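You operate a simulated robot arm through the tools that you are given. There is no shell and no other tool.

The job below is to be done with a simulated robot arm. You get a single attempt, and the scene is never put back.

JOB
Brush the dust on the black bench into the dustpan and empty it into the bin.
Fine: set the pan beside the dust first, its mouth toward it; put brush and pan back. Set down upright: green brush. What is to be rubbed or washed off counts as gone when no trace of it is left.

Only the result counts: the job must be done as asked and must still hold three seconds after the hand-in. Knocking over, shifting, dropping, spilling or breaking anything else fails it.

ROBOT AND FRAMES
A 7-joint arm with a two-finger parallel gripper, fixed in place. Base frame: the origin is on the floor under the middle of its stand, x ahead of it, y to its left, z up; the work surface is at about z = 0.15. Units: m, rad, N and s.
It reaches about 1.479 m from its shoulder. Its first joint turns from -2.897 to 2.897 rad. Payload 4.4 kg.
The tool frame sits at the grasp point between the pads (the TCP): z along the fingers, y along the line on which they close. The tips reach 0.023 m beyond it. Largest opening 0.094 m; finger width 0.038, thickness 0.01; the body of the gripper, 0.054 by 0.096 m, starts 0.039 m behind the TCP.
Orientation is told as [roll, pitch, yaw] about the base's x, y, z axes, in that order, counted from this pose: with the fingers straight down and closing along the base's y, the tool's x points along the base's -x, its y along +y and its z along -z.

CONTROLS
- The arm moves only by the tool arm_command. Its argument "motion" is a list that holds one entry, the list of rows, each a list of 7 numbers: the shift along the base's x, y, z in m, then the turn, a rotation vector about the base's x, y, z in rad, then the opening, from 0 (shut) to 1 (fully open). In form: [[[x, y, z, ax, ay, az, claw], ...]]. A call has 1 to 20 rows; each row shifts and turns the commanded pose from where the row before left it. Rows are played at 5 a second. More than 0.05 m and 0.15 rad between two rows, or a gripper value outside its range, and nothing of the call is played. A pose out of reach is approached as far as the arm can. The call stops where the force on the tool passes 70 N (or 10 N more than at its start, if that is more) or the arm is blocked; 0.2 s more then pass. Each finger travels about 0.072 m/s and halts on what it meets, pressing with about 35 N; the grip force reading is that of the motor and also rises with nothing between the fingers. The clock runs only during rows and for 0.2 s after the last one: add rows that do not move to give the fingers time. It gives the time, the measured TCP pose, the force on the tool (base axes), the opening and the grip force at its end, in the units of the frame above (readings bear some noise), with the torque about the TCP (base axes, N m) and any sound that the robot's microphone picked up.
- Cameras (640 x 400 px; columns grow to the right, rows downward): "scene" is fixed at [0.399, 0.5017, 1.4703]; the picture's right is [-0.79, -0.61, 0.00], its down [-0.48, 0.63, -0.61] and it looks along [0.37, -0.49, -0.79] (base axes); focal length 225 px, centre (320, 200). "wrist" rides on the gripper at [0.086, 0.016, -0.075] in the tool frame; the picture's right is [-0.18, 0.98, 0.00], its down [-0.58, -0.11, -0.81] and it looks along [-0.79, -0.15, 0.59] (tool axes); focal length 243 px, centre (320, 200). There is no depth. A picture from a camera that has moved, and an enlarged one, comes with that camera's place and axes in the base frame and with its lens.
- grab_frame(camera): a new picture of that camera. The clock stands still meanwhile.
- zoom(camera, box): a new picture of the part [left, top, right, bottom] of that camera's present view, enlarged. The clock stands still meanwhile.
- finish_job(): hands the job in; it is judged then, once.

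Nothing tells you positions but the pictures and the camera data. Unless the task says otherwise, let go and move clear before handing in.

The tools are called after ">>>" by a JSON object that holds its "fn" and its "kwargs". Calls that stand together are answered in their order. arm_command: Moves the arm, as the interface text tells. Its arguments: {"type":"object","properties":{"motion":{"type":"array","items":{"type":"array","items":{"type":"array","items":{"type":"number"}}}}},"required":["motion"]} The other tools are called the same way: grab_frame (camera) takes a picture; zoom (camera, box) takes an enlarged picture of a part of a camera's view; finish_job () hands the job in.

At the start:

```text
time_s: 0.0
position: [0.6555, -0.0408, 1.1242]
tcp_rot: [0.0, -0.001, -0.001]
ft_force: [0.1, -0.5, -0.3]
torque: [-0.01, 0.05, 0.0]
width: 0.094
gripper_force: 0.1
```

scene: 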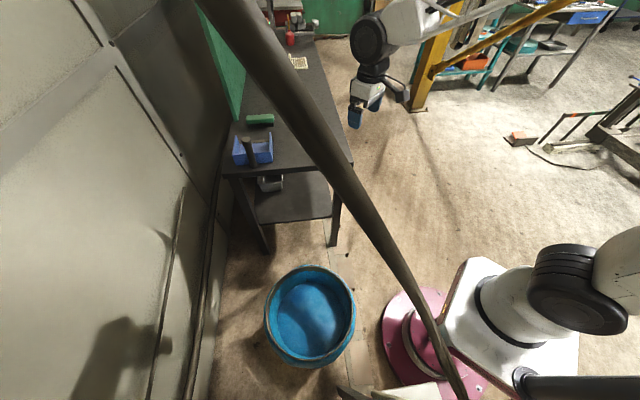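
wrist: 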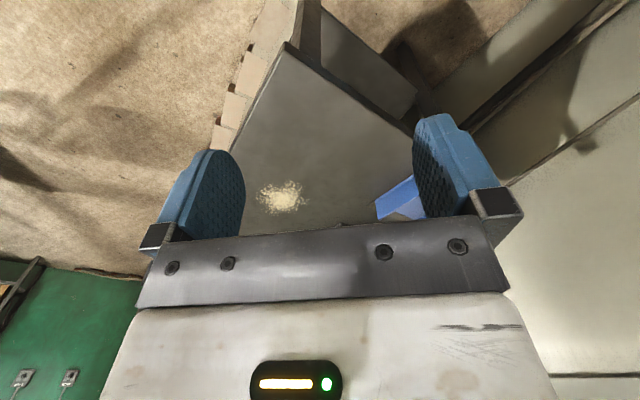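

I see a black bench along the wall with a blue dustpan and a green brush near its near end, a blue bin on the floor, and a pale dust patch. I'll look closer before moving anything.

>>> {"fn": "zoom", "kwargs": {"camera": "scene", "box": [200, 80, 360, 180]}}

>>> {"fn": "zoom", "kwargs": {"camera": "scene", "box": [220, 0, 380, 100]}}

>>> {"fn": "zoom", "kwargs": {"camera": "scene", "box": [210, 220, 450, 370]}}

>>> {"fn": "grab_frame", "kwargs": {"camera": "wrist"}}

```text
4.00 times, centred on (280, 130) of scene
camera zoom: at [0.399, 0.5017, 1.4703], right [-0.79, -0.61, 0.0], down [-0.48, 0.63, -0.61], along [0.37, -0.49, -0.79], focal length 898 px, centre (480, 480)
```

zoom: 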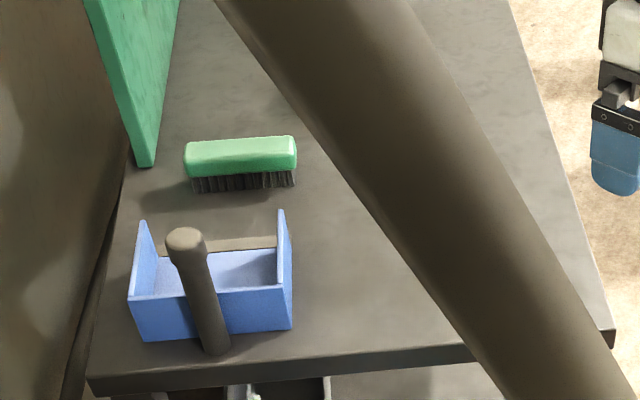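

```text
4.00 times, centred on (300, 50) of scene
camera zoom: at [0.399, 0.5017, 1.4703], right [-0.79, -0.61, 0.0], down [-0.48, 0.63, -0.61], along [0.37, -0.49, -0.79], focal length 898 px, centre (400, 800)
```

zoom: 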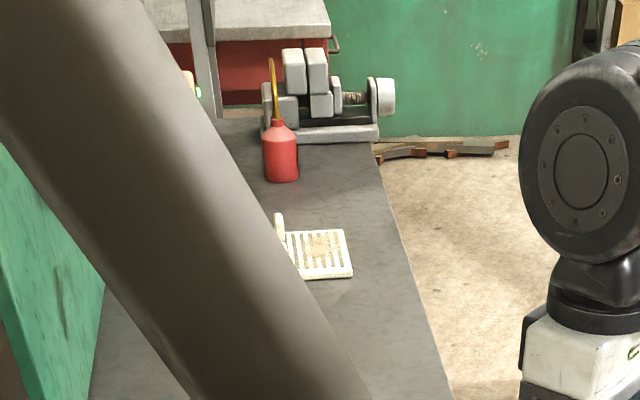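

```text
2.67 times, centred on (330, 295) of scene
camera zoom: at [0.399, 0.5017, 1.4703], right [-0.79, -0.61, 0.0], down [-0.48, 0.63, -0.61], along [0.37, -0.49, -0.79], focal length 599 px, centre (293, -53)
```

zoom: 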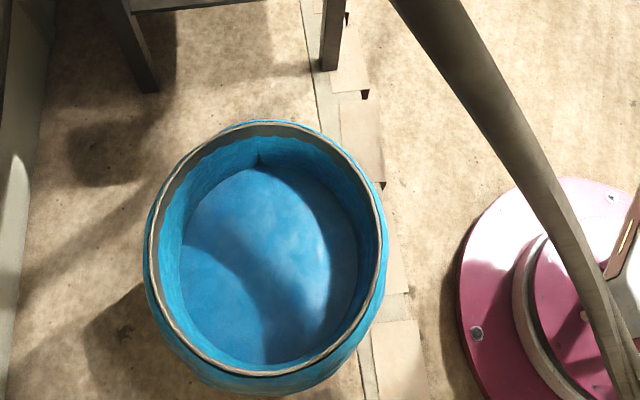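

```text
taken
camera wrist: at [0.5688, -0.0259, 1.1985], right [0.18, 0.98, 0.0], down [0.58, -0.11, 0.81], along [0.79, -0.15, -0.59], focal length 243 px, centre (320, 200)
```

wrist: 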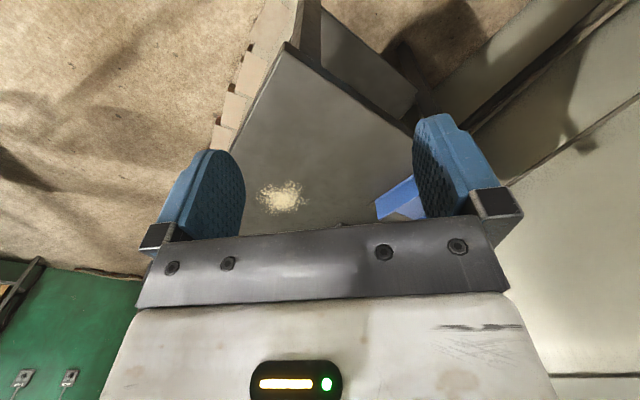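

The bench looks turned about 45° to the base, with its top near z≈0.86. The dust is near (0.99, -0.20), the pan near (1.04, 0.10) and the brush near (1.17, -0.06). I'll turn the wrist to get a better view of the pan and brush and to check for obstacles.

>>> {"fn": "arm_command", "kwargs": {"motion": [[[0, 0, 0.02, 0, 0, 0.15, 1], [0, 0, 0.02, 0, 0, 0.15, 1], [0, 0, 0.02, 0, 0, 0.15, 1], [0, 0, 0, 0, 0, 0.15, 1]]]}}

>>> {"fn": "grab_frame", "kwargs": {"camera": "wrist"}}

>>> {"fn": "grab_frame", "kwargs": {"camera": "scene"}}

```text
time_s: 1.0
position: [0.6564, -0.0402, 1.1847]
tcp_rot: [0.0, 0.0, 0.602]
ft_force: [0.1, -0.6, -0.2]
torque: [0.0, -0.02, 0.01]
width: 0.0938
gripper_force: 0.1
```

```text
taken
camera wrist: at [0.5755, -0.078, 1.2591], right [-0.4, 0.91, 0.0], down [0.54, 0.24, 0.81], along [0.74, 0.33, -0.59], focal length 243 px, centre (320, 200)
```

wrist: 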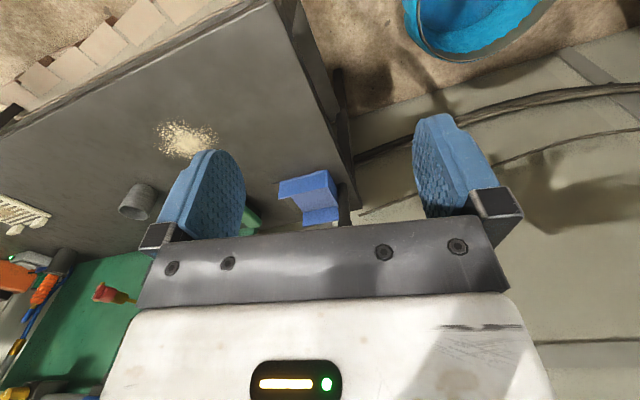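

```text
taken
```

scene: 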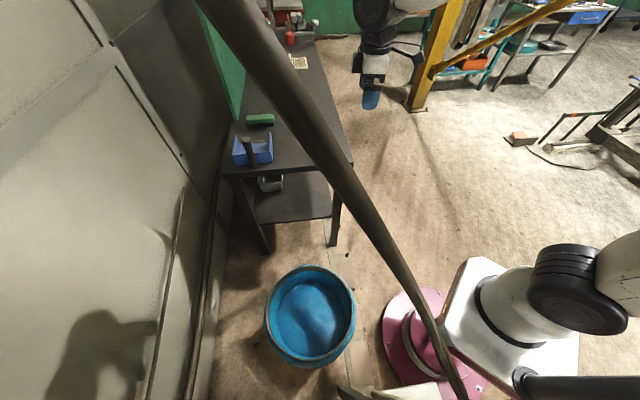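

The wrist now shows the dust, the pan, part of the brush, and a grey tube or cup beyond the dust. I'll zoom in for detail.

>>> {"fn": "zoom", "kwargs": {"camera": "wrist", "box": [240, 140, 400, 240]}}

>>> {"fn": "zoom", "kwargs": {"camera": "wrist", "box": [0, 100, 240, 250]}}

>>> {"fn": "zoom", "kwargs": {"camera": "wrist", "box": [320, 0, 640, 200]}}

```text
4.00 times, centred on (320, 190) of wrist
camera zoom: at [0.5755, -0.078, 1.2591], right [-0.4, 0.91, 0.0], down [0.54, 0.24, 0.81], along [0.74, 0.33, -0.59], focal length 970 px, centre (320, 240)
```

zoom: 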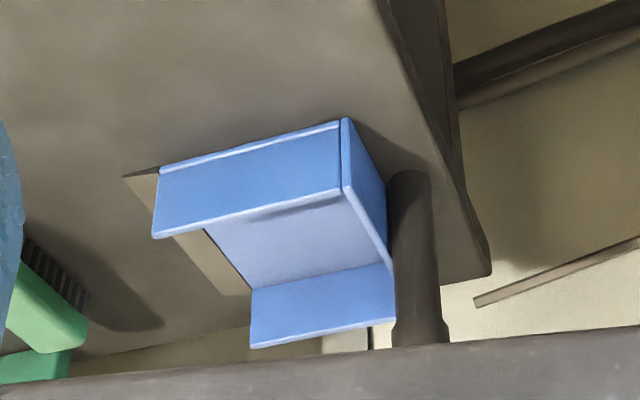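

```text
2.67 times, centred on (120, 175) of wrist
camera zoom: at [0.5755, -0.078, 1.2591], right [-0.4, 0.91, 0.0], down [0.54, 0.24, 0.81], along [0.74, 0.33, -0.59], focal length 647 px, centre (853, 267)
```

zoom: 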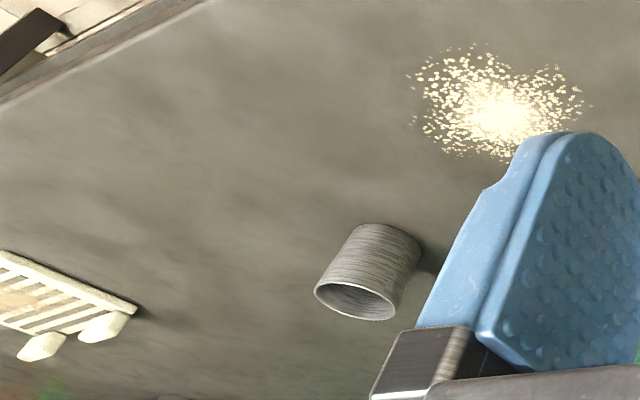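

```text
2.00 times, centred on (480, 100) of wrist
camera zoom: at [0.5755, -0.078, 1.2591], right [-0.4, 0.91, 0.0], down [0.54, 0.24, 0.81], along [0.74, 0.33, -0.59], focal length 485 px, centre (0, 400)
```

zoom: 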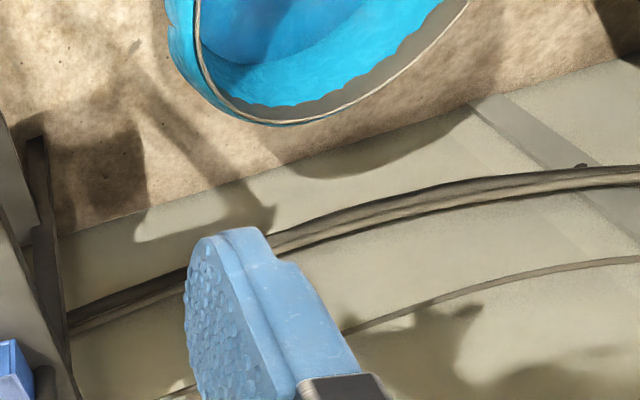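

The pan has an upright handle at its back and its mouth faces along the bench, and a grey cup stands beyond the dust. The brown pole in the scene view could be in the arm's way, so I'll turn the wrist further left to find it and the bin.

>>> {"fn": "arm_command", "kwargs": {"motion": [[[0, 0, 0, 0, 0, 0.15, 1], [0, 0, 0, 0, 0, 0.15, 1], [0, 0, 0, 0, 0, 0.15, 1], [0, 0, 0, 0, 0, 0.15, 1], [0, 0, 0, 0, 0, 0.15, 1]]]}}

>>> {"fn": "grab_frame", "kwargs": {"camera": "wrist"}}

>>> {"fn": "grab_frame", "kwargs": {"camera": "scene"}}

```text
time_s: 2.2
position: [0.6552, -0.0408, 1.1841]
tcp_rot: [0.0, 0.001, 1.351]
ft_force: [1.2, 0.1, 0.2]
torque: [0.02, -0.02, -0.01]
width: 0.0941
gripper_force: 0.0
```

```text
taken
camera wrist: at [0.6209, -0.123, 1.2588], right [-0.92, 0.39, 0.0], down [0.23, 0.54, 0.81], along [0.32, 0.74, -0.59], focal length 243 px, centre (320, 200)
```

wrist: 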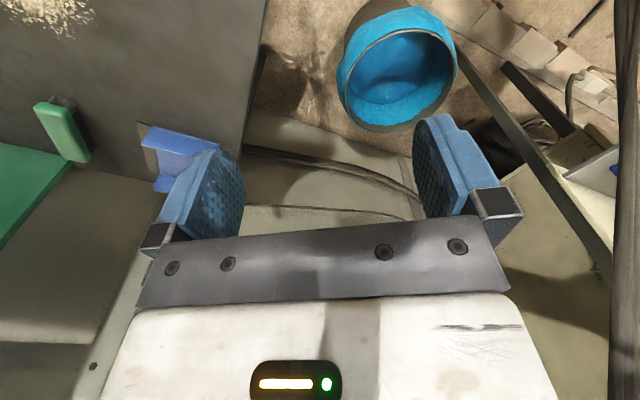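

```text
taken
```

scene: 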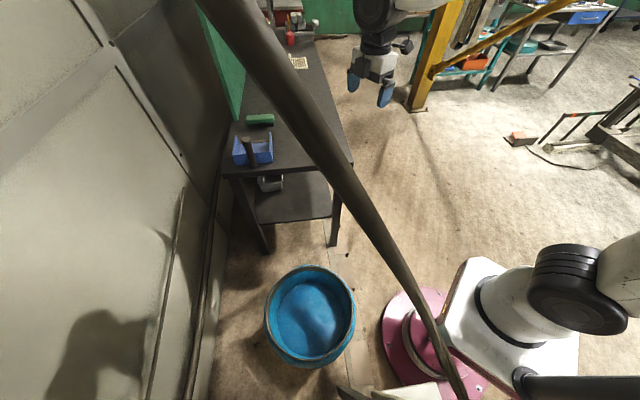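

>>> {"fn": "arm_command", "kwargs": {"motion": [[[0, 0, 0, 0, 0, 0.15, 1], [0, 0, 0, 0, 0, 0.15, 1], [0, 0, 0, 0, 0, 0.15, 1], [0, 0, 0, 0, 0, 0.15, 1]]]}}

>>> {"fn": "grab_frame", "kwargs": {"camera": "wrist"}}

```text
time_s: 3.2
position: [0.6553, -0.0396, 1.1832]
tcp_rot: [0.001, -0.001, 1.952]
ft_force: [0.2, 0.2, -0.1]
torque: [-0.06, 0.02, 0.0]
width: 0.0939
gripper_force: 0.0
```

```text
taken
camera wrist: at [0.6724, -0.1282, 1.2579], right [-0.98, -0.19, 0.0], down [-0.11, 0.58, 0.81], along [-0.16, 0.79, -0.59], focal length 243 px, centre (320, 200)
```

wrist: 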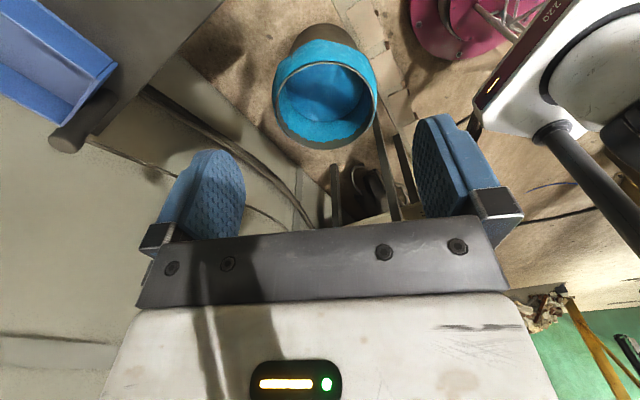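

>>> {"fn": "zoom", "kwargs": {"camera": "wrist", "box": [240, 0, 560, 230]}}

>>> {"fn": "zoom", "kwargs": {"camera": "wrist", "box": [0, 0, 240, 160]}}

```text
1.74 times, centred on (400, 115) of wrist
camera zoom: at [0.6724, -0.1282, 1.2579], right [-0.98, -0.19, 0.0], down [-0.11, 0.58, 0.81], along [-0.16, 0.79, -0.59], focal length 422 px, centre (181, 348)
```

zoom: 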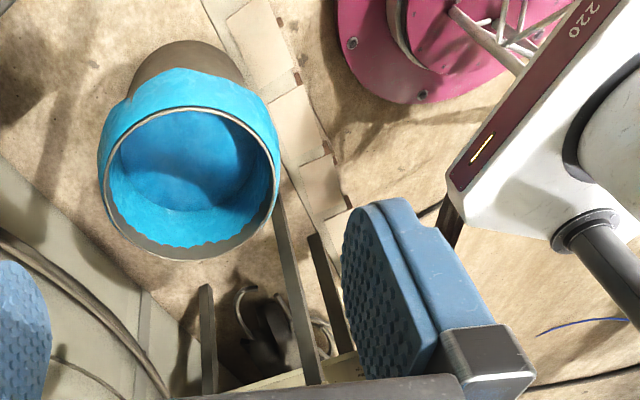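

```text
2.50 times, centred on (120, 80) of wrist
camera zoom: at [0.6724, -0.1282, 1.2579], right [-0.98, -0.19, 0.0], down [-0.11, 0.58, 0.81], along [-0.16, 0.79, -0.59], focal length 606 px, centre (820, 500)
```

zoom: 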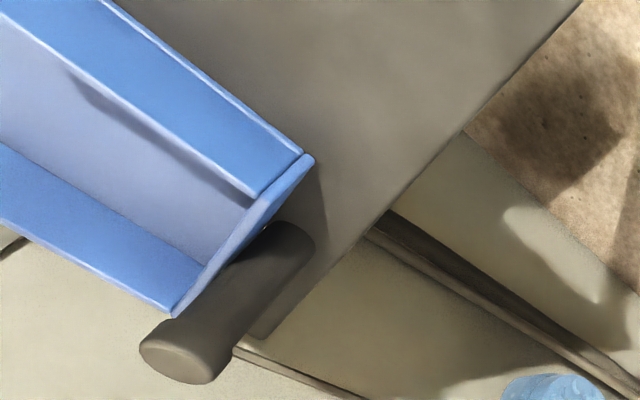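

The bin is clear now, but the pole seen by the scene camera must be close to that camera and hidden by my gripper here. I'll tilt the fingers toward +y to look for it.

>>> {"fn": "arm_command", "kwargs": {"motion": [[[0, 0, 0, 0.15, 0, 0, 1], [0, 0, 0, 0.15, 0, 0, 1], [0, 0, 0, 0.15, 0, 0, 1], [0, 0, 0, 0.15, 0, 0, 1], [0, 0, 0, 0.15, 0, 0, 1], [0, 0, 0, 0.15, 0, 0, 1]]]}}

>>> {"fn": "grab_frame", "kwargs": {"camera": "wrist"}}

>>> {"fn": "grab_frame", "kwargs": {"camera": "scene"}}

```text
time_s: 4.6
position: [0.6551, -0.0405, 1.1837]
tcp_rot: [-0.437, -0.817, 2.141]
ft_force: [0.6, 0.6, 0.2]
torque: [-0.01, 0.06, 0.0]
width: 0.0942
gripper_force: 0.2
```

```text
taken
camera wrist: at [0.6721, -0.1542, 1.1625], right [-0.98, -0.12, -0.15], down [-0.11, -0.27, 0.96], along [-0.16, 0.95, 0.25], focal length 243 px, centre (320, 200)
```

wrist: 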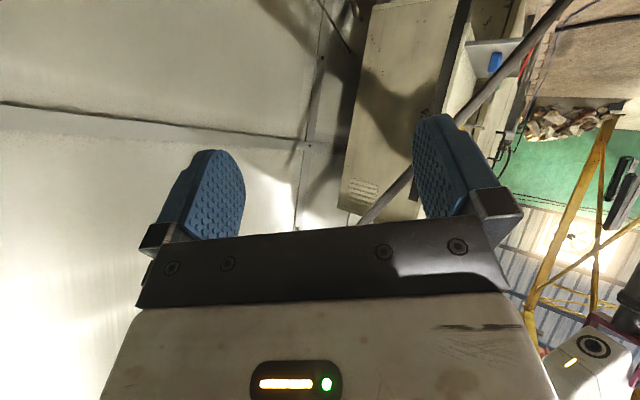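

```text
taken
```

scene: 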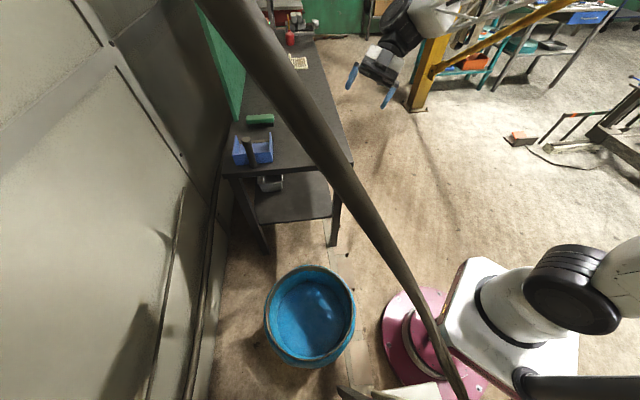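

I found the pole: it runs close to the scene camera, roughly from (0.2, 0.33, 0.8) up to (0.46, 0.46, 1.45), so I'll stay out of that space. I place the bin at about (0.55, 0.37) with its rim near z≈0.46. Next I'll go above the bench and look toward the wall for precise pan, brush and dust positions.

>>> {"fn": "arm_command", "kwargs": {"motion": [[[0, 0, 0, -0.15, 0, 0, 1], [0, 0, 0, -0.15, 0, 0, 1], [0, 0, 0, -0.15, 0, 0, 1], [0, 0, 0, -0.15, 0, 0, 1], [0, 0, 0, -0.15, 0, 0, 1], [0, 0, 0, -0.15, 0, 0, 1], [0.02, -0.02, 0, 0, 0, -0.146, 1], [0.02, -0.02, 0, 0, 0, -0.146, 1], [0.025, -0.025, 0, 0, 0, -0.146, 1], [0.025, -0.025, 0, 0, 0, -0.146, 1], [0.025, -0.025, 0, 0, 0, -0.146, 1], [0.025, -0.025, 0, 0, 0, -0.146, 1], [0.025, -0.025, 0, 0, 0, -0.146, 1], [0.02, -0.02, 0, 0, 0, -0.146, 1]]]}}

>>> {"fn": "grab_frame", "kwargs": {"camera": "wrist"}}

>>> {"fn": "grab_frame", "kwargs": {"camera": "scene"}}

```text
time_s: 7.6
position: [0.8404, -0.2272, 1.1826]
tcp_rot: [-0.001, -0.002, 0.778]
ft_force: [-0.4, -0.2, -0.2]
torque: [-0.02, -0.01, 0.01]
width: 0.0939
gripper_force: 0.1
```

```text
taken
camera wrist: at [0.7682, -0.2776, 1.2577], right [-0.56, 0.83, 0.0], down [0.49, 0.33, 0.81], along [0.67, 0.45, -0.59], focal length 243 px, centre (320, 200)
```

wrist: 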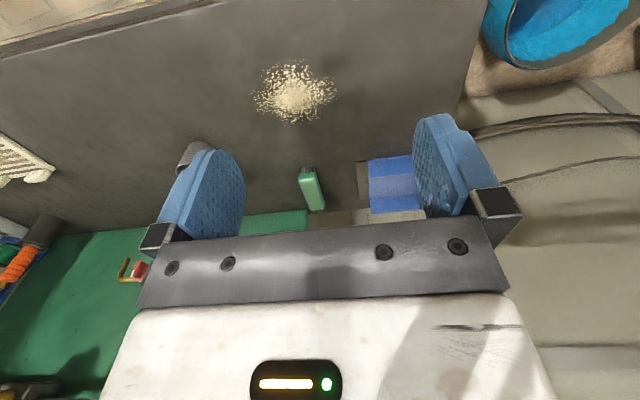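

```text
taken
```

scene: 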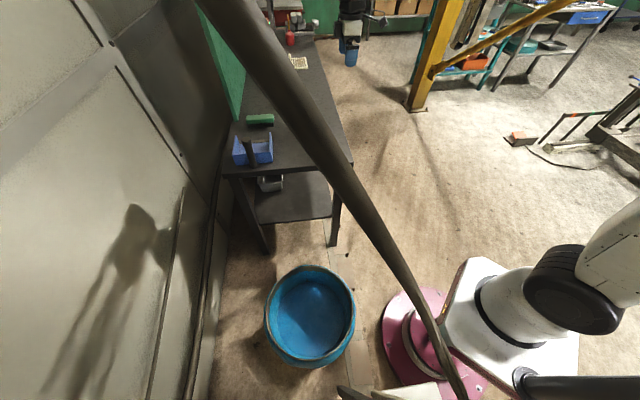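

>>> {"fn": "zoom", "kwargs": {"camera": "wrist", "box": [240, 40, 440, 230]}}

>>> {"fn": "zoom", "kwargs": {"camera": "wrist", "box": [280, 140, 440, 240]}}

>>> {"fn": "zoom", "kwargs": {"camera": "wrist", "box": [220, 40, 380, 140]}}

```text
2.11 times, centred on (340, 135) of wrist
camera zoom: at [0.7682, -0.2776, 1.2577], right [-0.56, 0.83, 0.0], down [0.49, 0.33, 0.81], along [0.67, 0.45, -0.59], focal length 511 px, centre (278, 337)
```

zoom: 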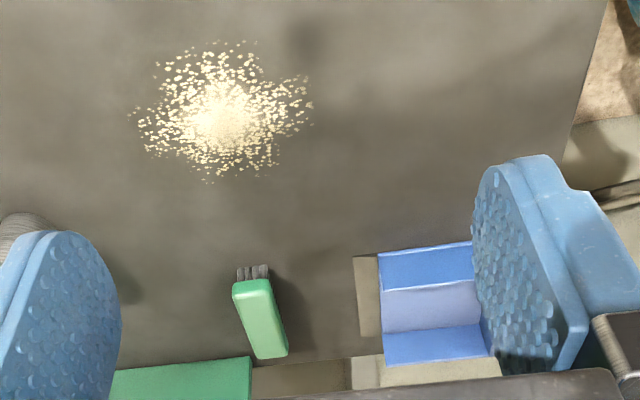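

```text
4.00 times, centred on (360, 190) of wrist
camera zoom: at [0.7682, -0.2776, 1.2577], right [-0.56, 0.83, 0.0], down [0.49, 0.33, 0.81], along [0.67, 0.45, -0.59], focal length 970 px, centre (160, 240)
```

zoom: 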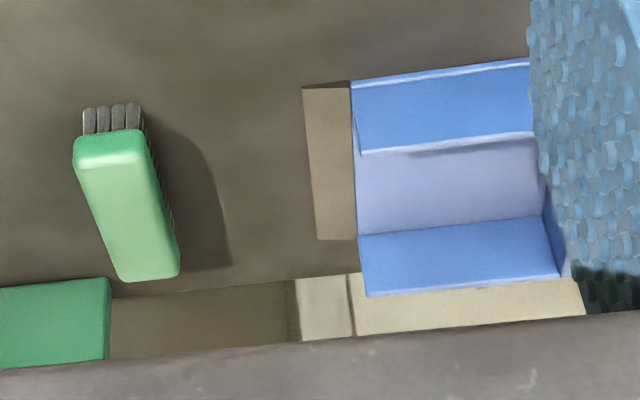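

```text
4.00 times, centred on (300, 90) of wrist
camera zoom: at [0.7682, -0.2776, 1.2577], right [-0.56, 0.83, 0.0], down [0.49, 0.33, 0.81], along [0.67, 0.45, -0.59], focal length 970 px, centre (400, 640)
```

zoom: 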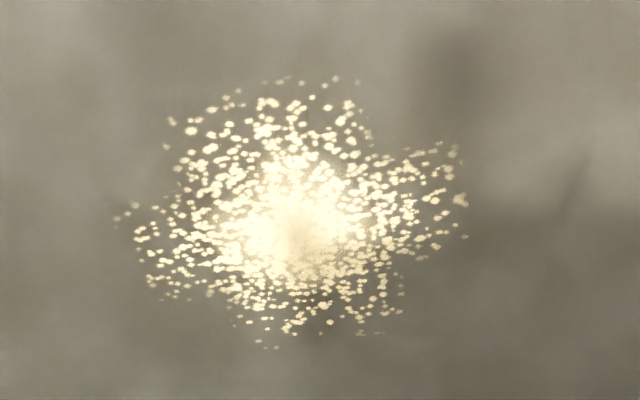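

From these views I take the bench top at z≈0.873 with its long axis along (0.707, -0.707). The pan's handle is at about (0.976, 0.163), up to z≈1.0, and the brush is centred near (1.15, -0.037). The dust is centred near (0.983, -0.19) and about 13 cm wide. I'll turn the gripper nearly horizontal, pointing at the wall, so it can grasp the pan's handle shaft.

>>> {"fn": "arm_command", "kwargs": {"motion": [[[-0.0159, 0.0159, -0.01, 0.1003, -0.1003, 0, 1], [-0.0159, 0.0159, -0.01, 0.1003, -0.1003, 0, 1], [-0.0159, 0.0159, -0.01, 0.1003, -0.1003, 0, 1], [-0.0159, 0.0159, -0.01, 0.1003, -0.1003, 0, 1], [-0.0159, 0.0159, -0.01, 0.1003, -0.1003, 0, 1], [-0.0159, 0.0159, -0.01, 0.1003, -0.1003, 0, 1], [-0.0159, 0.0159, -0.01, 0.1003, -0.1003, 0, 1], [-0.0159, 0.0159, -0.01, 0.1003, -0.1003, 0, 1], [0, 0, 0, 0, 0, 0, 1]]]}}

>>> {"fn": "grab_frame", "kwargs": {"camera": "scene"}}

>>> {"fn": "grab_frame", "kwargs": {"camera": "wrist"}}

```text
time_s: 9.6
position: [0.7123, -0.0987, 1.1044]
tcp_rot: [0.01, -1.137, 0.773]
ft_force: [0.0, 0.4, -0.2]
torque: [-0.01, 0.01, -0.01]
width: 0.0941
gripper_force: 0.1
```

```text
taken
```

scene: 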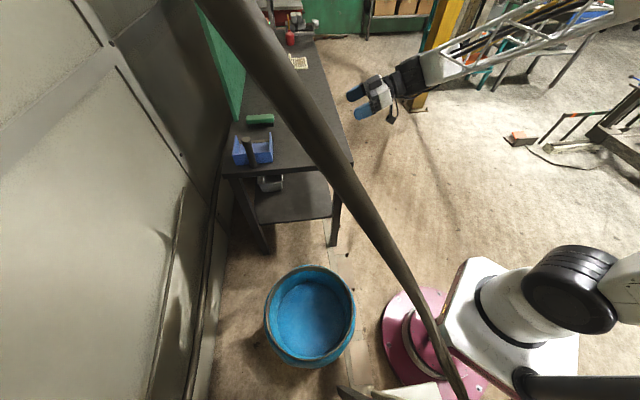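

```text
taken
camera wrist: at [0.6275, -0.1623, 1.0575], right [-0.64, 0.75, 0.17], down [-0.27, -0.42, 0.87], along [0.72, 0.51, 0.47], focal length 243 px, centre (320, 200)
```

wrist: 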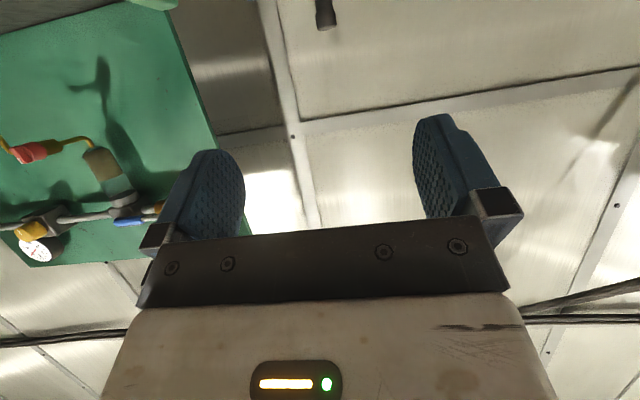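

>>> {"fn": "zoom", "kwargs": {"camera": "wrist", "box": [280, 0, 380, 60]}}

>>> {"fn": "zoom", "kwargs": {"camera": "scene", "box": [220, 110, 300, 180]}}

```text
6.40 times, centred on (330, 30) of wrist
camera zoom: at [0.6275, -0.1623, 1.0575], right [-0.64, 0.75, 0.17], down [-0.27, -0.42, 0.87], along [0.72, 0.51, 0.47], focal length 1553 px, centre (256, 1288)
```

zoom: 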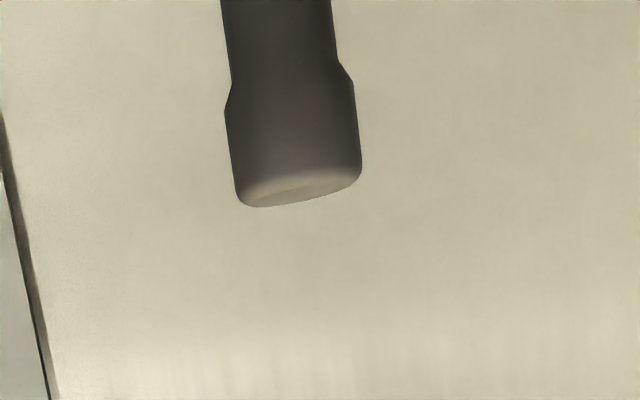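

```text
5.71 times, centred on (260, 145) of scene
camera zoom: at [0.399, 0.5017, 1.4703], right [-0.79, -0.61, 0.0], down [-0.48, 0.63, -0.61], along [0.37, -0.49, -0.79], focal length 1283 px, centre (663, 514)
```

zoom: 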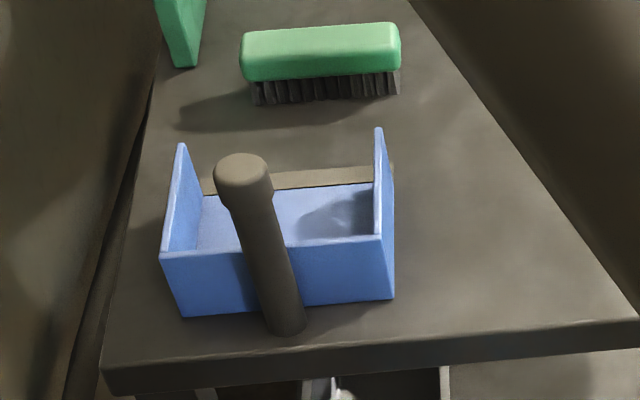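

The knob sits where I expected, near (0.975, 0.158, 1.003). I'll move the open gripper above it and check the alignment before descending.

>>> {"fn": "arm_command", "kwargs": {"motion": [[[0.0292, 0.0286, -0.0016, 0, 0, 0, 1], [0.0292, 0.0286, -0.0016, 0, 0, 0, 1], [0.0292, 0.0286, -0.0016, 0, 0, 0, 1], [0.0292, 0.0286, -0.0016, 0, 0, 0, 1], [0.0292, 0.0286, -0.0016, 0, 0, 0, 1], [0.0292, 0.0286, -0.0016, 0, 0, 0.006, 1], [0.0292, 0.0286, -0.0016, 0, 0, 0.006, 1], [0.0292, 0.0286, -0.0016, 0, 0, 0, 1], [0.0292, 0.0286, -0.0016, 0, 0, 0, 1], [0, 0, 0, 0, 0, 0, 1]]]}}

>>> {"fn": "zoom", "kwargs": {"camera": "scene", "box": [200, 80, 360, 180]}}

>>> {"fn": "grab_frame", "kwargs": {"camera": "wrist"}}

>>> {"fn": "grab_frame", "kwargs": {"camera": "scene"}}

```text
time_s: 11.8
position: [0.9758, 0.161, 1.0875]
tcp_rot: [0.012, -1.136, 0.785]
ft_force: [0.1, 0.2, 0.1]
torque: [0.02, 0.02, -0.03]
width: 0.094
gripper_force: 0.0
```

```text
4.00 times, centred on (280, 130) of scene
camera zoom: at [0.399, 0.5017, 1.4703], right [-0.79, -0.61, 0.0], down [-0.48, 0.63, -0.61], along [0.37, -0.49, -0.79], focal length 898 px, centre (480, 480)
```

zoom: 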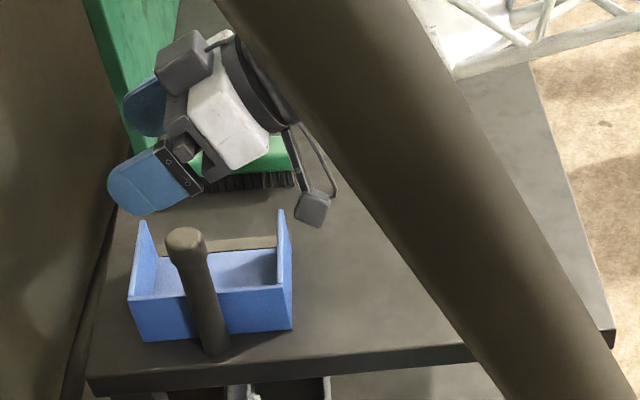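

```text
taken
camera wrist: at [0.8919, 0.097, 1.0412], right [-0.65, 0.74, 0.17], down [-0.26, -0.43, 0.87], along [0.72, 0.52, 0.47], focal length 243 px, centre (320, 200)
```

wrist: 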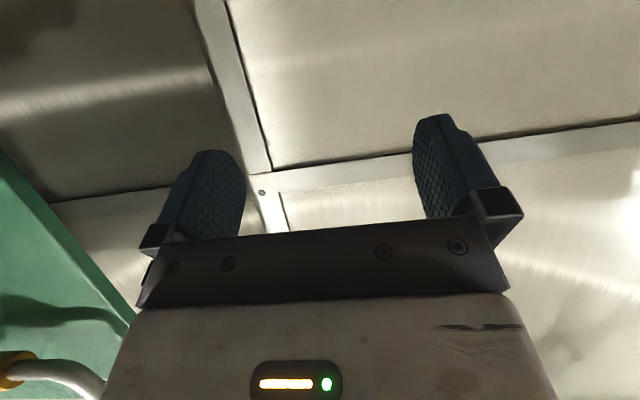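

```text
taken
```

scene: 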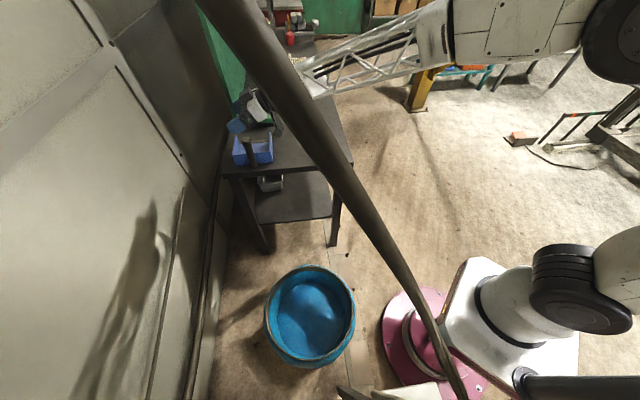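

The gripper is lined up over the handle, with the camera stalk clear of the pan. I'll descend to the shaft in two stages.

>>> {"fn": "arm_command", "kwargs": {"motion": [[[0, -0.001, -0.03, 0, 0, 0, 1], [0, -0.001, -0.03, 0, 0, 0, 1], [0, 0, -0.02, 0, 0, 0, 1], [0, 0, 0, 0, 0, 0, 1]]]}}

>>> {"fn": "zoom", "kwargs": {"camera": "scene", "box": [210, 100, 310, 180]}}

>>> {"fn": "grab_frame", "kwargs": {"camera": "wrist"}}

```text
time_s: 12.8
position: [0.9764, 0.1578, 1.0076]
tcp_rot: [0.009, -1.133, 0.786]
ft_force: [0.3, 0.3, 0.8]
torque: [0.02, 0.04, 0.01]
width: 0.0937
gripper_force: 0.1
```

```text
5.00 times, centred on (260, 140) of scene
camera zoom: at [0.399, 0.5017, 1.4703], right [-0.79, -0.61, 0.0], down [-0.48, 0.63, -0.61], along [0.37, -0.49, -0.79], focal length 1123 px, centre (620, 500)
```

zoom: 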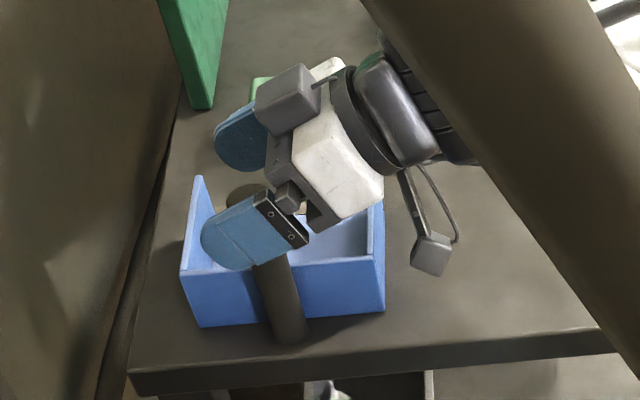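

```text
taken
camera wrist: at [0.8915, 0.0934, 0.9624], right [-0.65, 0.74, 0.17], down [-0.26, -0.43, 0.87], along [0.72, 0.52, 0.47], focal length 243 px, centre (320, 200)
```

wrist: 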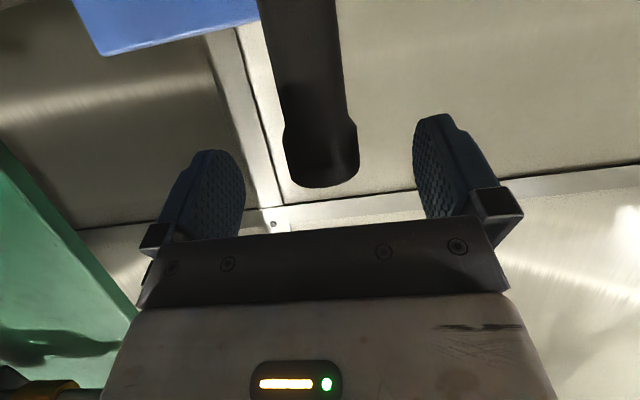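

The handle is centred between the fingers. I'll descend the last 4.4 cm and close.

>>> {"fn": "arm_command", "kwargs": {"motion": [[[0, 0, -0.022, 0, 0, 0, 1], [0, 0, -0.022, 0, 0, 0, 1], [0, 0, 0, 0, 0, 0, 1]]]}}

>>> {"fn": "zoom", "kwargs": {"camera": "scene", "box": [210, 100, 310, 180]}}

>>> {"fn": "grab_frame", "kwargs": {"camera": "wrist"}}

```text
time_s: 13.6
position: [0.9771, 0.1573, 0.9644]
tcp_rot: [0.01, -1.137, 0.786]
ft_force: [-1.0, 0.2, -0.2]
torque: [-0.03, 0.0, 0.01]
width: 0.094
gripper_force: 0.0
```

```text
5.00 times, centred on (260, 140) of scene
camera zoom: at [0.399, 0.5017, 1.4703], right [-0.79, -0.61, 0.0], down [-0.48, 0.63, -0.61], along [0.37, -0.49, -0.79], focal length 1123 px, centre (620, 500)
```

zoom: 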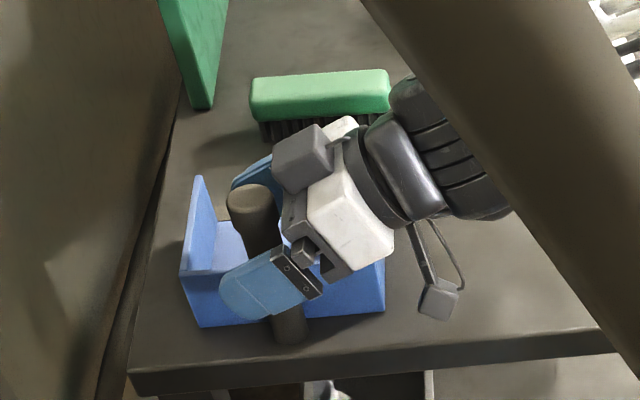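

```text
taken
camera wrist: at [0.8926, 0.0929, 0.9185], right [-0.65, 0.74, 0.17], down [-0.26, -0.43, 0.87], along [0.72, 0.52, 0.47], focal length 243 px, centre (320, 200)
```

wrist: 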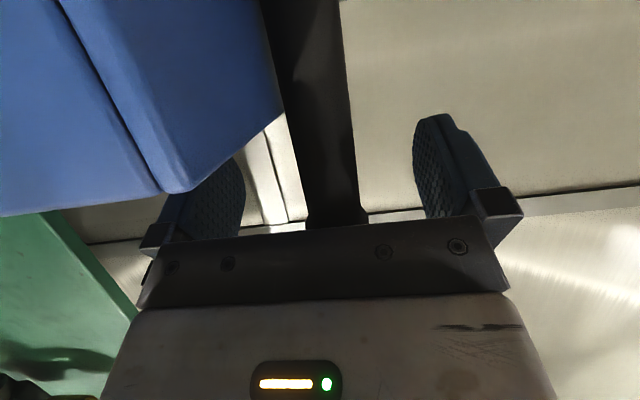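

The fingers straddle the shaft below the knob. Closing now.

>>> {"fn": "arm_command", "kwargs": {"motion": [[[0, 0, 0, 0, 0, 0, 0.5], [0, 0, 0, 0, 0, 0, 0], [0, 0, 0, 0, 0, 0, 0], [0, 0, 0, 0, 0, 0, 0], [0, 0, 0, 0, 0, 0, 0]]]}}

>>> {"fn": "zoom", "kwargs": {"camera": "scene", "box": [210, 100, 310, 180]}}

>>> {"fn": "grab_frame", "kwargs": {"camera": "wrist"}}

```text
time_s: 14.8
position: [0.9774, 0.1572, 0.9667]
tcp_rot: [0.011, -1.137, 0.786]
ft_force: [-0.2, 2.2, 2.2]
torque: [-0.01, 0.01, -0.02]
width: 0.0314
gripper_force: 35.3
```

```text
5.00 times, centred on (260, 140) of scene
camera zoom: at [0.399, 0.5017, 1.4703], right [-0.79, -0.61, 0.0], down [-0.48, 0.63, -0.61], along [0.37, -0.49, -0.79], focal length 1123 px, centre (620, 500)
```

zoom: 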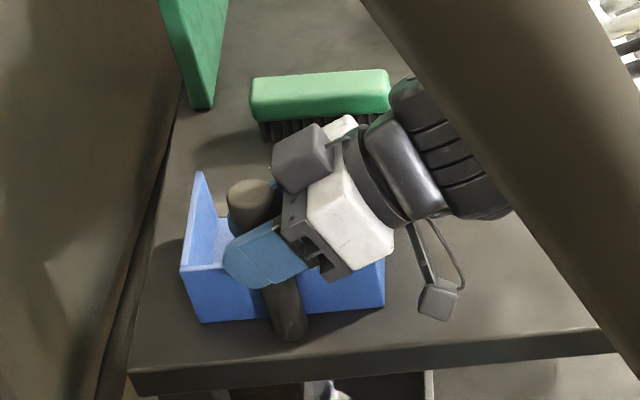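

```text
taken
camera wrist: at [0.8927, 0.093, 0.9188], right [-0.65, 0.74, 0.17], down [-0.26, -0.43, 0.87], along [0.72, 0.52, 0.47], focal length 243 px, centre (320, 200)
```

wrist: 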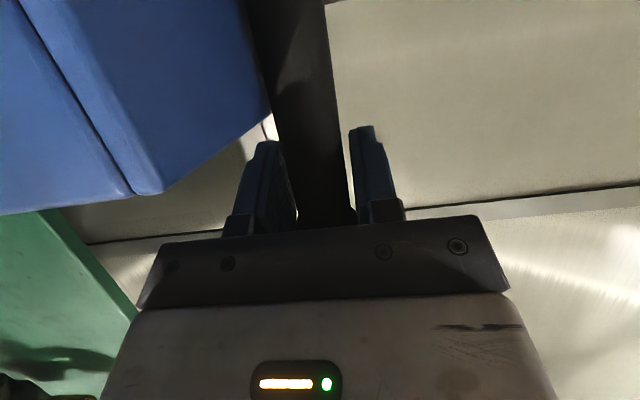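

The grip holds at 31 mm width with 35 N. I'll lift the pan slightly and check that it stays level.

>>> {"fn": "arm_command", "kwargs": {"motion": [[[0, 0, 0.015, 0, 0, 0, 0], [0, 0, 0.015, 0, 0, 0, 0], [0, 0, 0.015, 0, 0, 0, 0], [0, 0, 0, 0, 0, 0, 0], [0, 0, 0, 0, 0, 0, 0]]]}}

>>> {"fn": "zoom", "kwargs": {"camera": "scene", "box": [210, 100, 310, 180]}}

>>> {"fn": "grab_frame", "kwargs": {"camera": "wrist"}}

```text
time_s: 16.0
position: [0.9756, 0.1562, 1.0108]
tcp_rot: [0.01, -1.135, 0.785]
ft_force: [0.1, -0.9, -2.4]
torque: [0.04, 0.07, 0.01]
width: 0.0311
gripper_force: 34.9
```

```text
5.00 times, centred on (260, 140) of scene
camera zoom: at [0.399, 0.5017, 1.4703], right [-0.79, -0.61, 0.0], down [-0.48, 0.63, -0.61], along [0.37, -0.49, -0.79], focal length 1123 px, centre (620, 500)
```

zoom: 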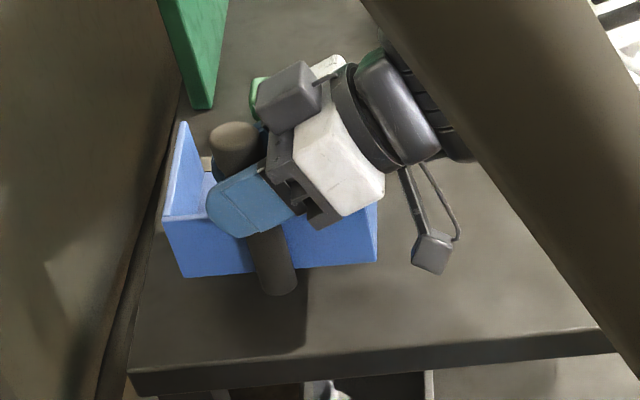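

```text
taken
camera wrist: at [0.8918, 0.0921, 0.9634], right [-0.65, 0.74, 0.17], down [-0.26, -0.43, 0.87], along [0.72, 0.52, 0.47], focal length 243 px, centre (320, 200)
```

wrist: 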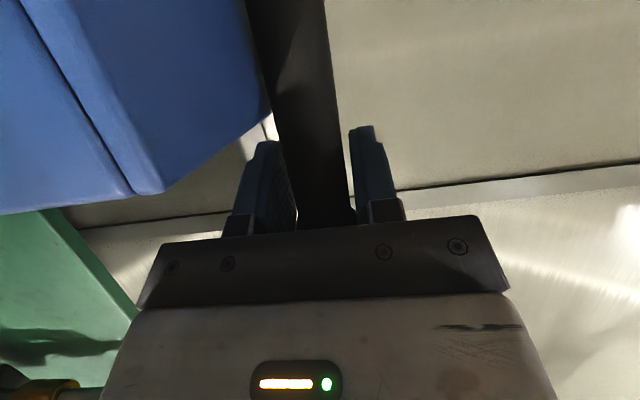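

The pan lifts cleanly, weighs about 0.25 kg and stays level. I'll carry it about 25 cm toward the robot-side edge so its mouth faces the dust.

>>> {"fn": "arm_command", "kwargs": {"motion": [[[-0.015, -0.015, 0, 0, 0, 0, 0], [-0.029, -0.029, 0, 0, 0, 0, 0], [-0.029, -0.029, 0, 0, 0, 0, 0], [-0.029, -0.029, 0, 0, 0, 0, 0], [-0.029, -0.029, 0, 0, 0, 0, 0], [-0.029, -0.029, 0, 0, 0, 0, 0], [-0.015, -0.015, 0, 0, 0, 0, 0], [0, 0, 0, 0, 0, 0, 0]]]}}

>>> {"fn": "grab_frame", "kwargs": {"camera": "scene"}}

>>> {"fn": "grab_frame", "kwargs": {"camera": "wrist"}}

```text
time_s: 17.8
position: [0.802, -0.0189, 1.0096]
tcp_rot: [0.011, -1.134, 0.785]
ft_force: [-0.1, -0.1, -1.6]
torque: [0.09, 0.08, 0.04]
width: 0.0314
gripper_force: 34.7
```

```text
taken
```

scene: 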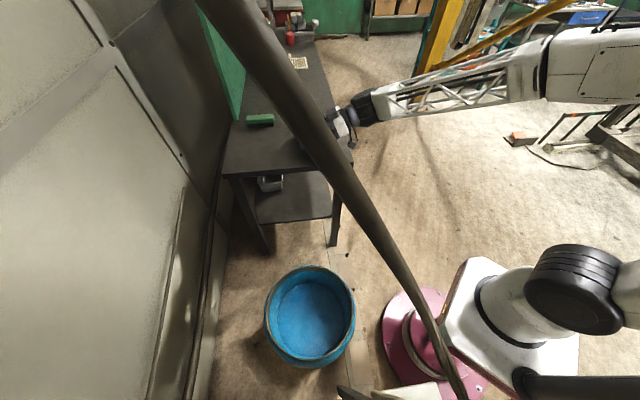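

```text
taken
camera wrist: at [0.7173, -0.0828, 0.9626], right [-0.65, 0.74, 0.17], down [-0.26, -0.43, 0.87], along [0.72, 0.52, 0.47], focal length 243 px, centre (320, 200)
```

wrist: 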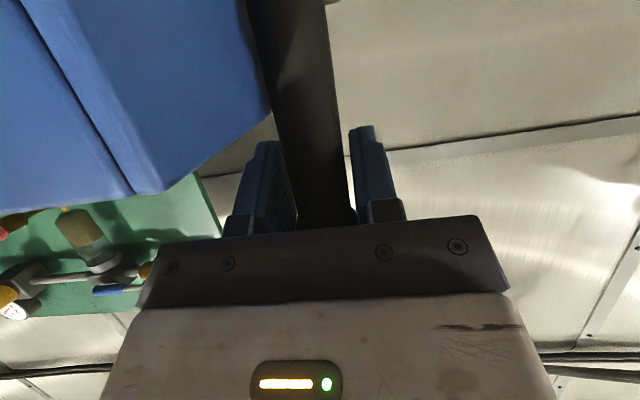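

The pan is over its new spot. Lowering it gently to the bench.

>>> {"fn": "arm_command", "kwargs": {"motion": [[[0, 0, -0.015, 0, 0, 0, 0], [0, 0, -0.015, 0, 0, 0, 0], [0, 0, -0.01, 0, 0, 0, 0], [0, 0, -0.004, 0, 0, 0, 0], [0, 0, 0, 0, 0, 0, 0], [0, 0, 0, 0, 0, 0, 0]]]}}

```text
time_s: 19.2
position: [0.8017, -0.0176, 0.9659]
tcp_rot: [0.01, -1.134, 0.786]
ft_force: [0.0, -0.1, -2.2]
torque: [0.1, 0.1, -0.02]
width: 0.031
gripper_force: 35.5
```

>>> {"fn": "arm_command", "kwargs": {"motion": [[[0, 0, -0.0015, 0, 0, 0, 0], [0, 0, 0, 0, 0, 0, 0], [0, 0, 0, 0, 0, 0, 0]]]}}

>>> {"fn": "arm_command", "kwargs": {"motion": [[[0, 0, -0.0015, 0, 0, 0, 0], [0, 0, 0, 0, 0, 0, 0], [0, 0, 0, 0, 0, 0, 0]]]}}

```text
time_s: 20.0
position: [0.802, -0.0175, 0.966]
tcp_rot: [0.01, -1.137, 0.784]
ft_force: [-0.4, 1.4, 4.9]
torque: [-0.09, -0.02, 0.04]
width: 0.0311
gripper_force: 34.7
```

```text
time_s: 20.8
position: [0.8015, -0.0176, 0.9655]
tcp_rot: [0.007, -1.138, 0.789]
ft_force: [1.1, 8.2, 23.6]
torque: [-0.17, 0.02, 0.02]
width: 0.0313
gripper_force: 35.0
```

The pan is on the bench, pressed a little too hard. I'll ease off, open, and back straight up.

>>> {"fn": "arm_command", "kwargs": {"motion": [[[0, 0, 0.002, 0, 0, 0, 0], [0, 0, 0, 0, 0, 0, 0], [0, 0, 0, 0, 0, 0, 0.5], [0, 0, 0, 0, 0, 0, 1], [0, 0, 0, 0, 0, 0, 1], [0, 0, 0, 0, 0, 0, 1], [0, 0, 0, 0, 0, 0, 1]]]}}

>>> {"fn": "arm_command", "kwargs": {"motion": [[[0, 0, 0.02, 0, 0, 0, 1], [0, 0, 0.03, 0, 0, 0, 1], [0, 0, 0.03, 0, 0, 0, 1], [0, 0, 0.03, 0, 0, 0, 1], [0, 0, 0.03, 0, 0, 0, 1], [0, 0, 0.03, 0, 0, 0, 1]]]}}

>>> {"fn": "grab_frame", "kwargs": {"camera": "scene"}}

```text
time_s: 22.4
position: [0.8014, -0.0185, 0.9646]
tcp_rot: [0.011, -1.134, 0.786]
ft_force: [-0.4, -0.5, -1.0]
torque: [-0.03, -0.01, 0.0]
width: 0.094
gripper_force: 0.1
```

```text
time_s: 23.8
position: [0.8006, -0.0173, 1.1339]
tcp_rot: [0.014, -1.135, 0.782]
ft_force: [0.2, 0.4, 0.3]
torque: [0.02, -0.04, 0.0]
width: 0.0942
gripper_force: 0.1
```

```text
taken
```

scene: 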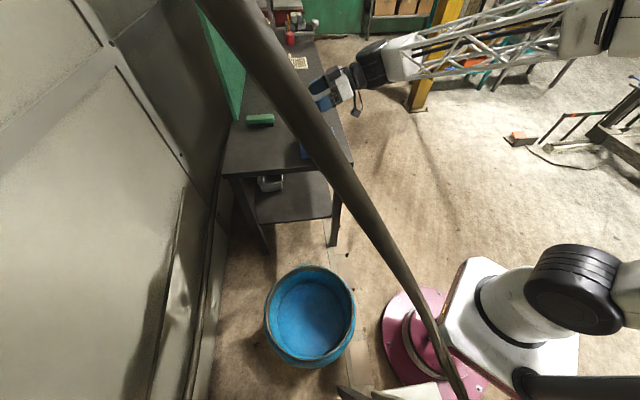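

The pan is set down and released. I'll turn the gripper back to straight down and check the pan and dust together from above.

>>> {"fn": "arm_command", "kwargs": {"motion": [[[0.005, -0.026, 0.008, -0.1003, 0.1003, 0, 1], [0.005, -0.026, 0.008, -0.1003, 0.1003, 0, 1], [0.005, -0.026, 0.008, -0.1003, 0.1003, 0, 1], [0.005, -0.026, 0.008, -0.1003, 0.1003, 0, 1], [0.005, -0.026, 0.008, -0.1003, 0.1003, 0, 1], [0.005, -0.026, 0.008, -0.1003, 0.1003, 0, 1], [0.005, -0.026, 0.008, -0.1003, 0.1003, 0, 1], [0.005, -0.026, 0.008, -0.1003, 0.1003, 0, 1], [0, 0, 0, 0, 0, 0, 1]]]}}

>>> {"fn": "grab_frame", "kwargs": {"camera": "wrist"}}

```text
time_s: 25.8
position: [0.8418, -0.2268, 1.2007]
tcp_rot: [0.012, 0.001, 0.785]
ft_force: [0.2, 1.0, 0.1]
torque: [-0.03, 0.0, 0.01]
width: 0.0943
gripper_force: 0.1
```

```text
taken
camera wrist: at [0.7684, -0.2787, 1.2751], right [-0.56, 0.83, 0.01], down [0.5, 0.33, 0.8], along [0.66, 0.46, -0.59], focal length 243 px, centre (320, 200)
```

wrist: 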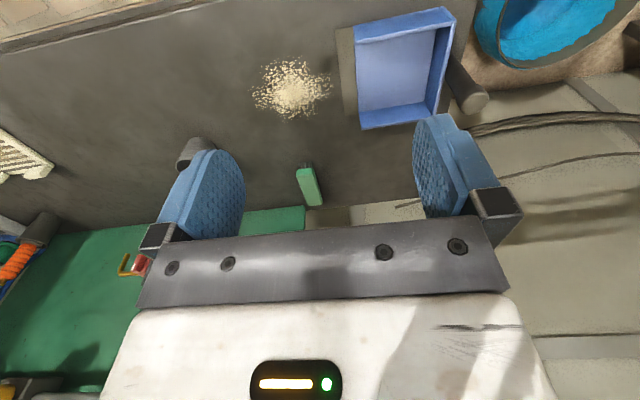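

>>> {"fn": "zoom", "kwargs": {"camera": "wrist", "box": [230, 0, 490, 150]}}

>>> {"fn": "zoom", "kwargs": {"camera": "wrist", "box": [260, 140, 380, 220]}}

```text
2.46 times, centred on (360, 75) of wrist
camera zoom: at [0.7684, -0.2787, 1.2751], right [-0.56, 0.83, 0.01], down [0.5, 0.33, 0.8], along [0.66, 0.46, -0.59], focal length 597 px, centre (222, 508)
```

zoom: 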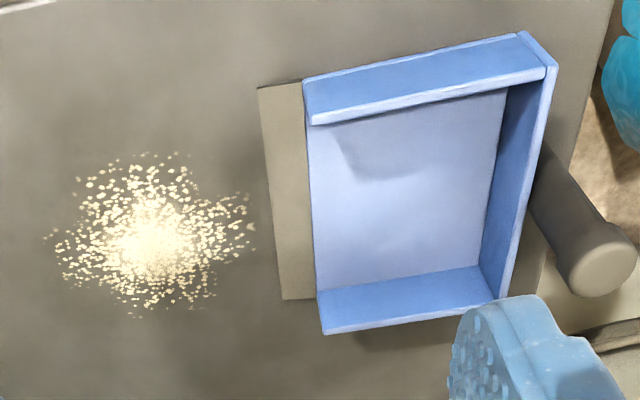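

```text
5.00 times, centred on (320, 180) of wrist
camera zoom: at [0.7684, -0.2787, 1.2751], right [-0.56, 0.83, 0.01], down [0.5, 0.33, 0.8], along [0.66, 0.46, -0.59], focal length 1213 px, centre (320, 300)
```

zoom: 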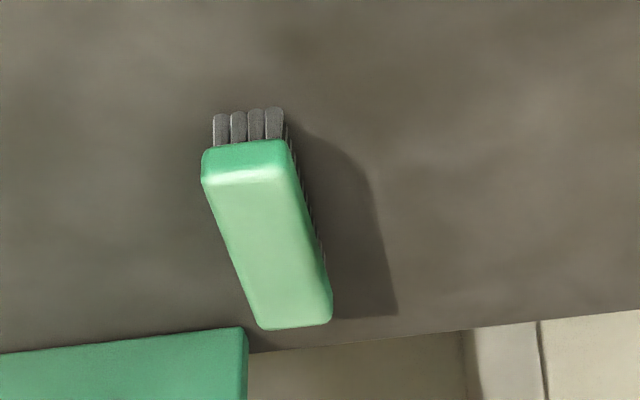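

The pan sits square to the dust, with its lip about 1–2 cm from it and wide enough to take the whole patch. The brush is centred near (1.156, -0.035) with its top near z≈0.915. I'll move above the brush with the fingers closing across its width.

>>> {"fn": "arm_command", "kwargs": {"motion": [[[0.0349, 0.0213, -0.005, -0.0085, -0.0085, 0, 1], [0.0349, 0.0213, -0.01, 0, 0, 0, 1], [0.0349, 0.0213, -0.016, 0, 0, 0, 1], [0.0349, 0.0213, -0.016, 0, 0, 0, 1], [0.0349, 0.0213, -0.016, 0, 0, 0, 1], [0.0349, 0.0213, -0.016, 0, 0, 0, 1], [0.0349, 0.0213, -0.016, 0, 0, 0, 1], [0.0349, 0.0213, -0.016, 0, 0, 0, 1], [0.0345, 0.021, -0.016, 0, 0, 0, 1], [0, 0, 0, 0, 0, 0, 1]]]}}

>>> {"fn": "grab_frame", "kwargs": {"camera": "wrist"}}

>>> {"fn": "zoom", "kwargs": {"camera": "scene", "box": [210, 80, 310, 160]}}

```text
time_s: 28.0
position: [1.1543, -0.0334, 1.0707]
tcp_rot: [-0.003, 0.0, 0.785]
ft_force: [-0.2, -0.2, -0.1]
torque: [0.0, -0.03, 0.02]
width: 0.0939
gripper_force: 0.0
```

```text
taken
camera wrist: at [1.0815, -0.0846, 1.1455], right [-0.56, 0.83, 0.0], down [0.49, 0.33, 0.81], along [0.67, 0.45, -0.59], focal length 243 px, centre (320, 200)
```

wrist: 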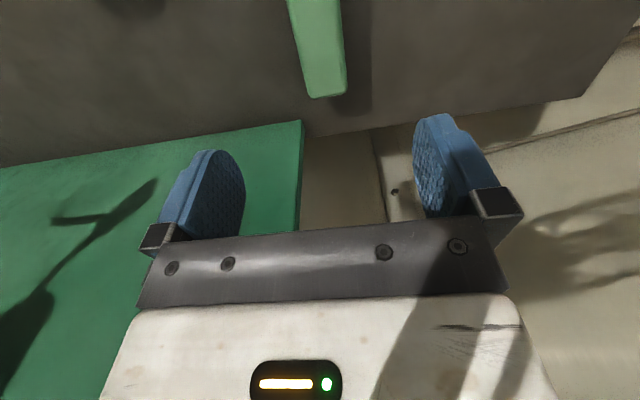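

```text
5.00 times, centred on (260, 120) of scene
camera zoom: at [0.399, 0.5017, 1.4703], right [-0.79, -0.61, 0.0], down [-0.48, 0.63, -0.61], along [0.37, -0.49, -0.79], focal length 1123 px, centre (620, 600)
```

zoom: 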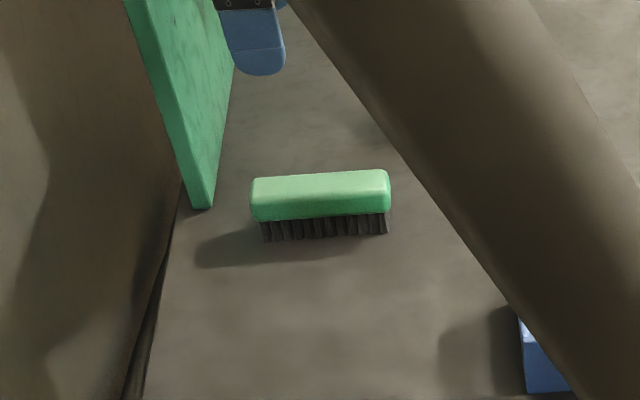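

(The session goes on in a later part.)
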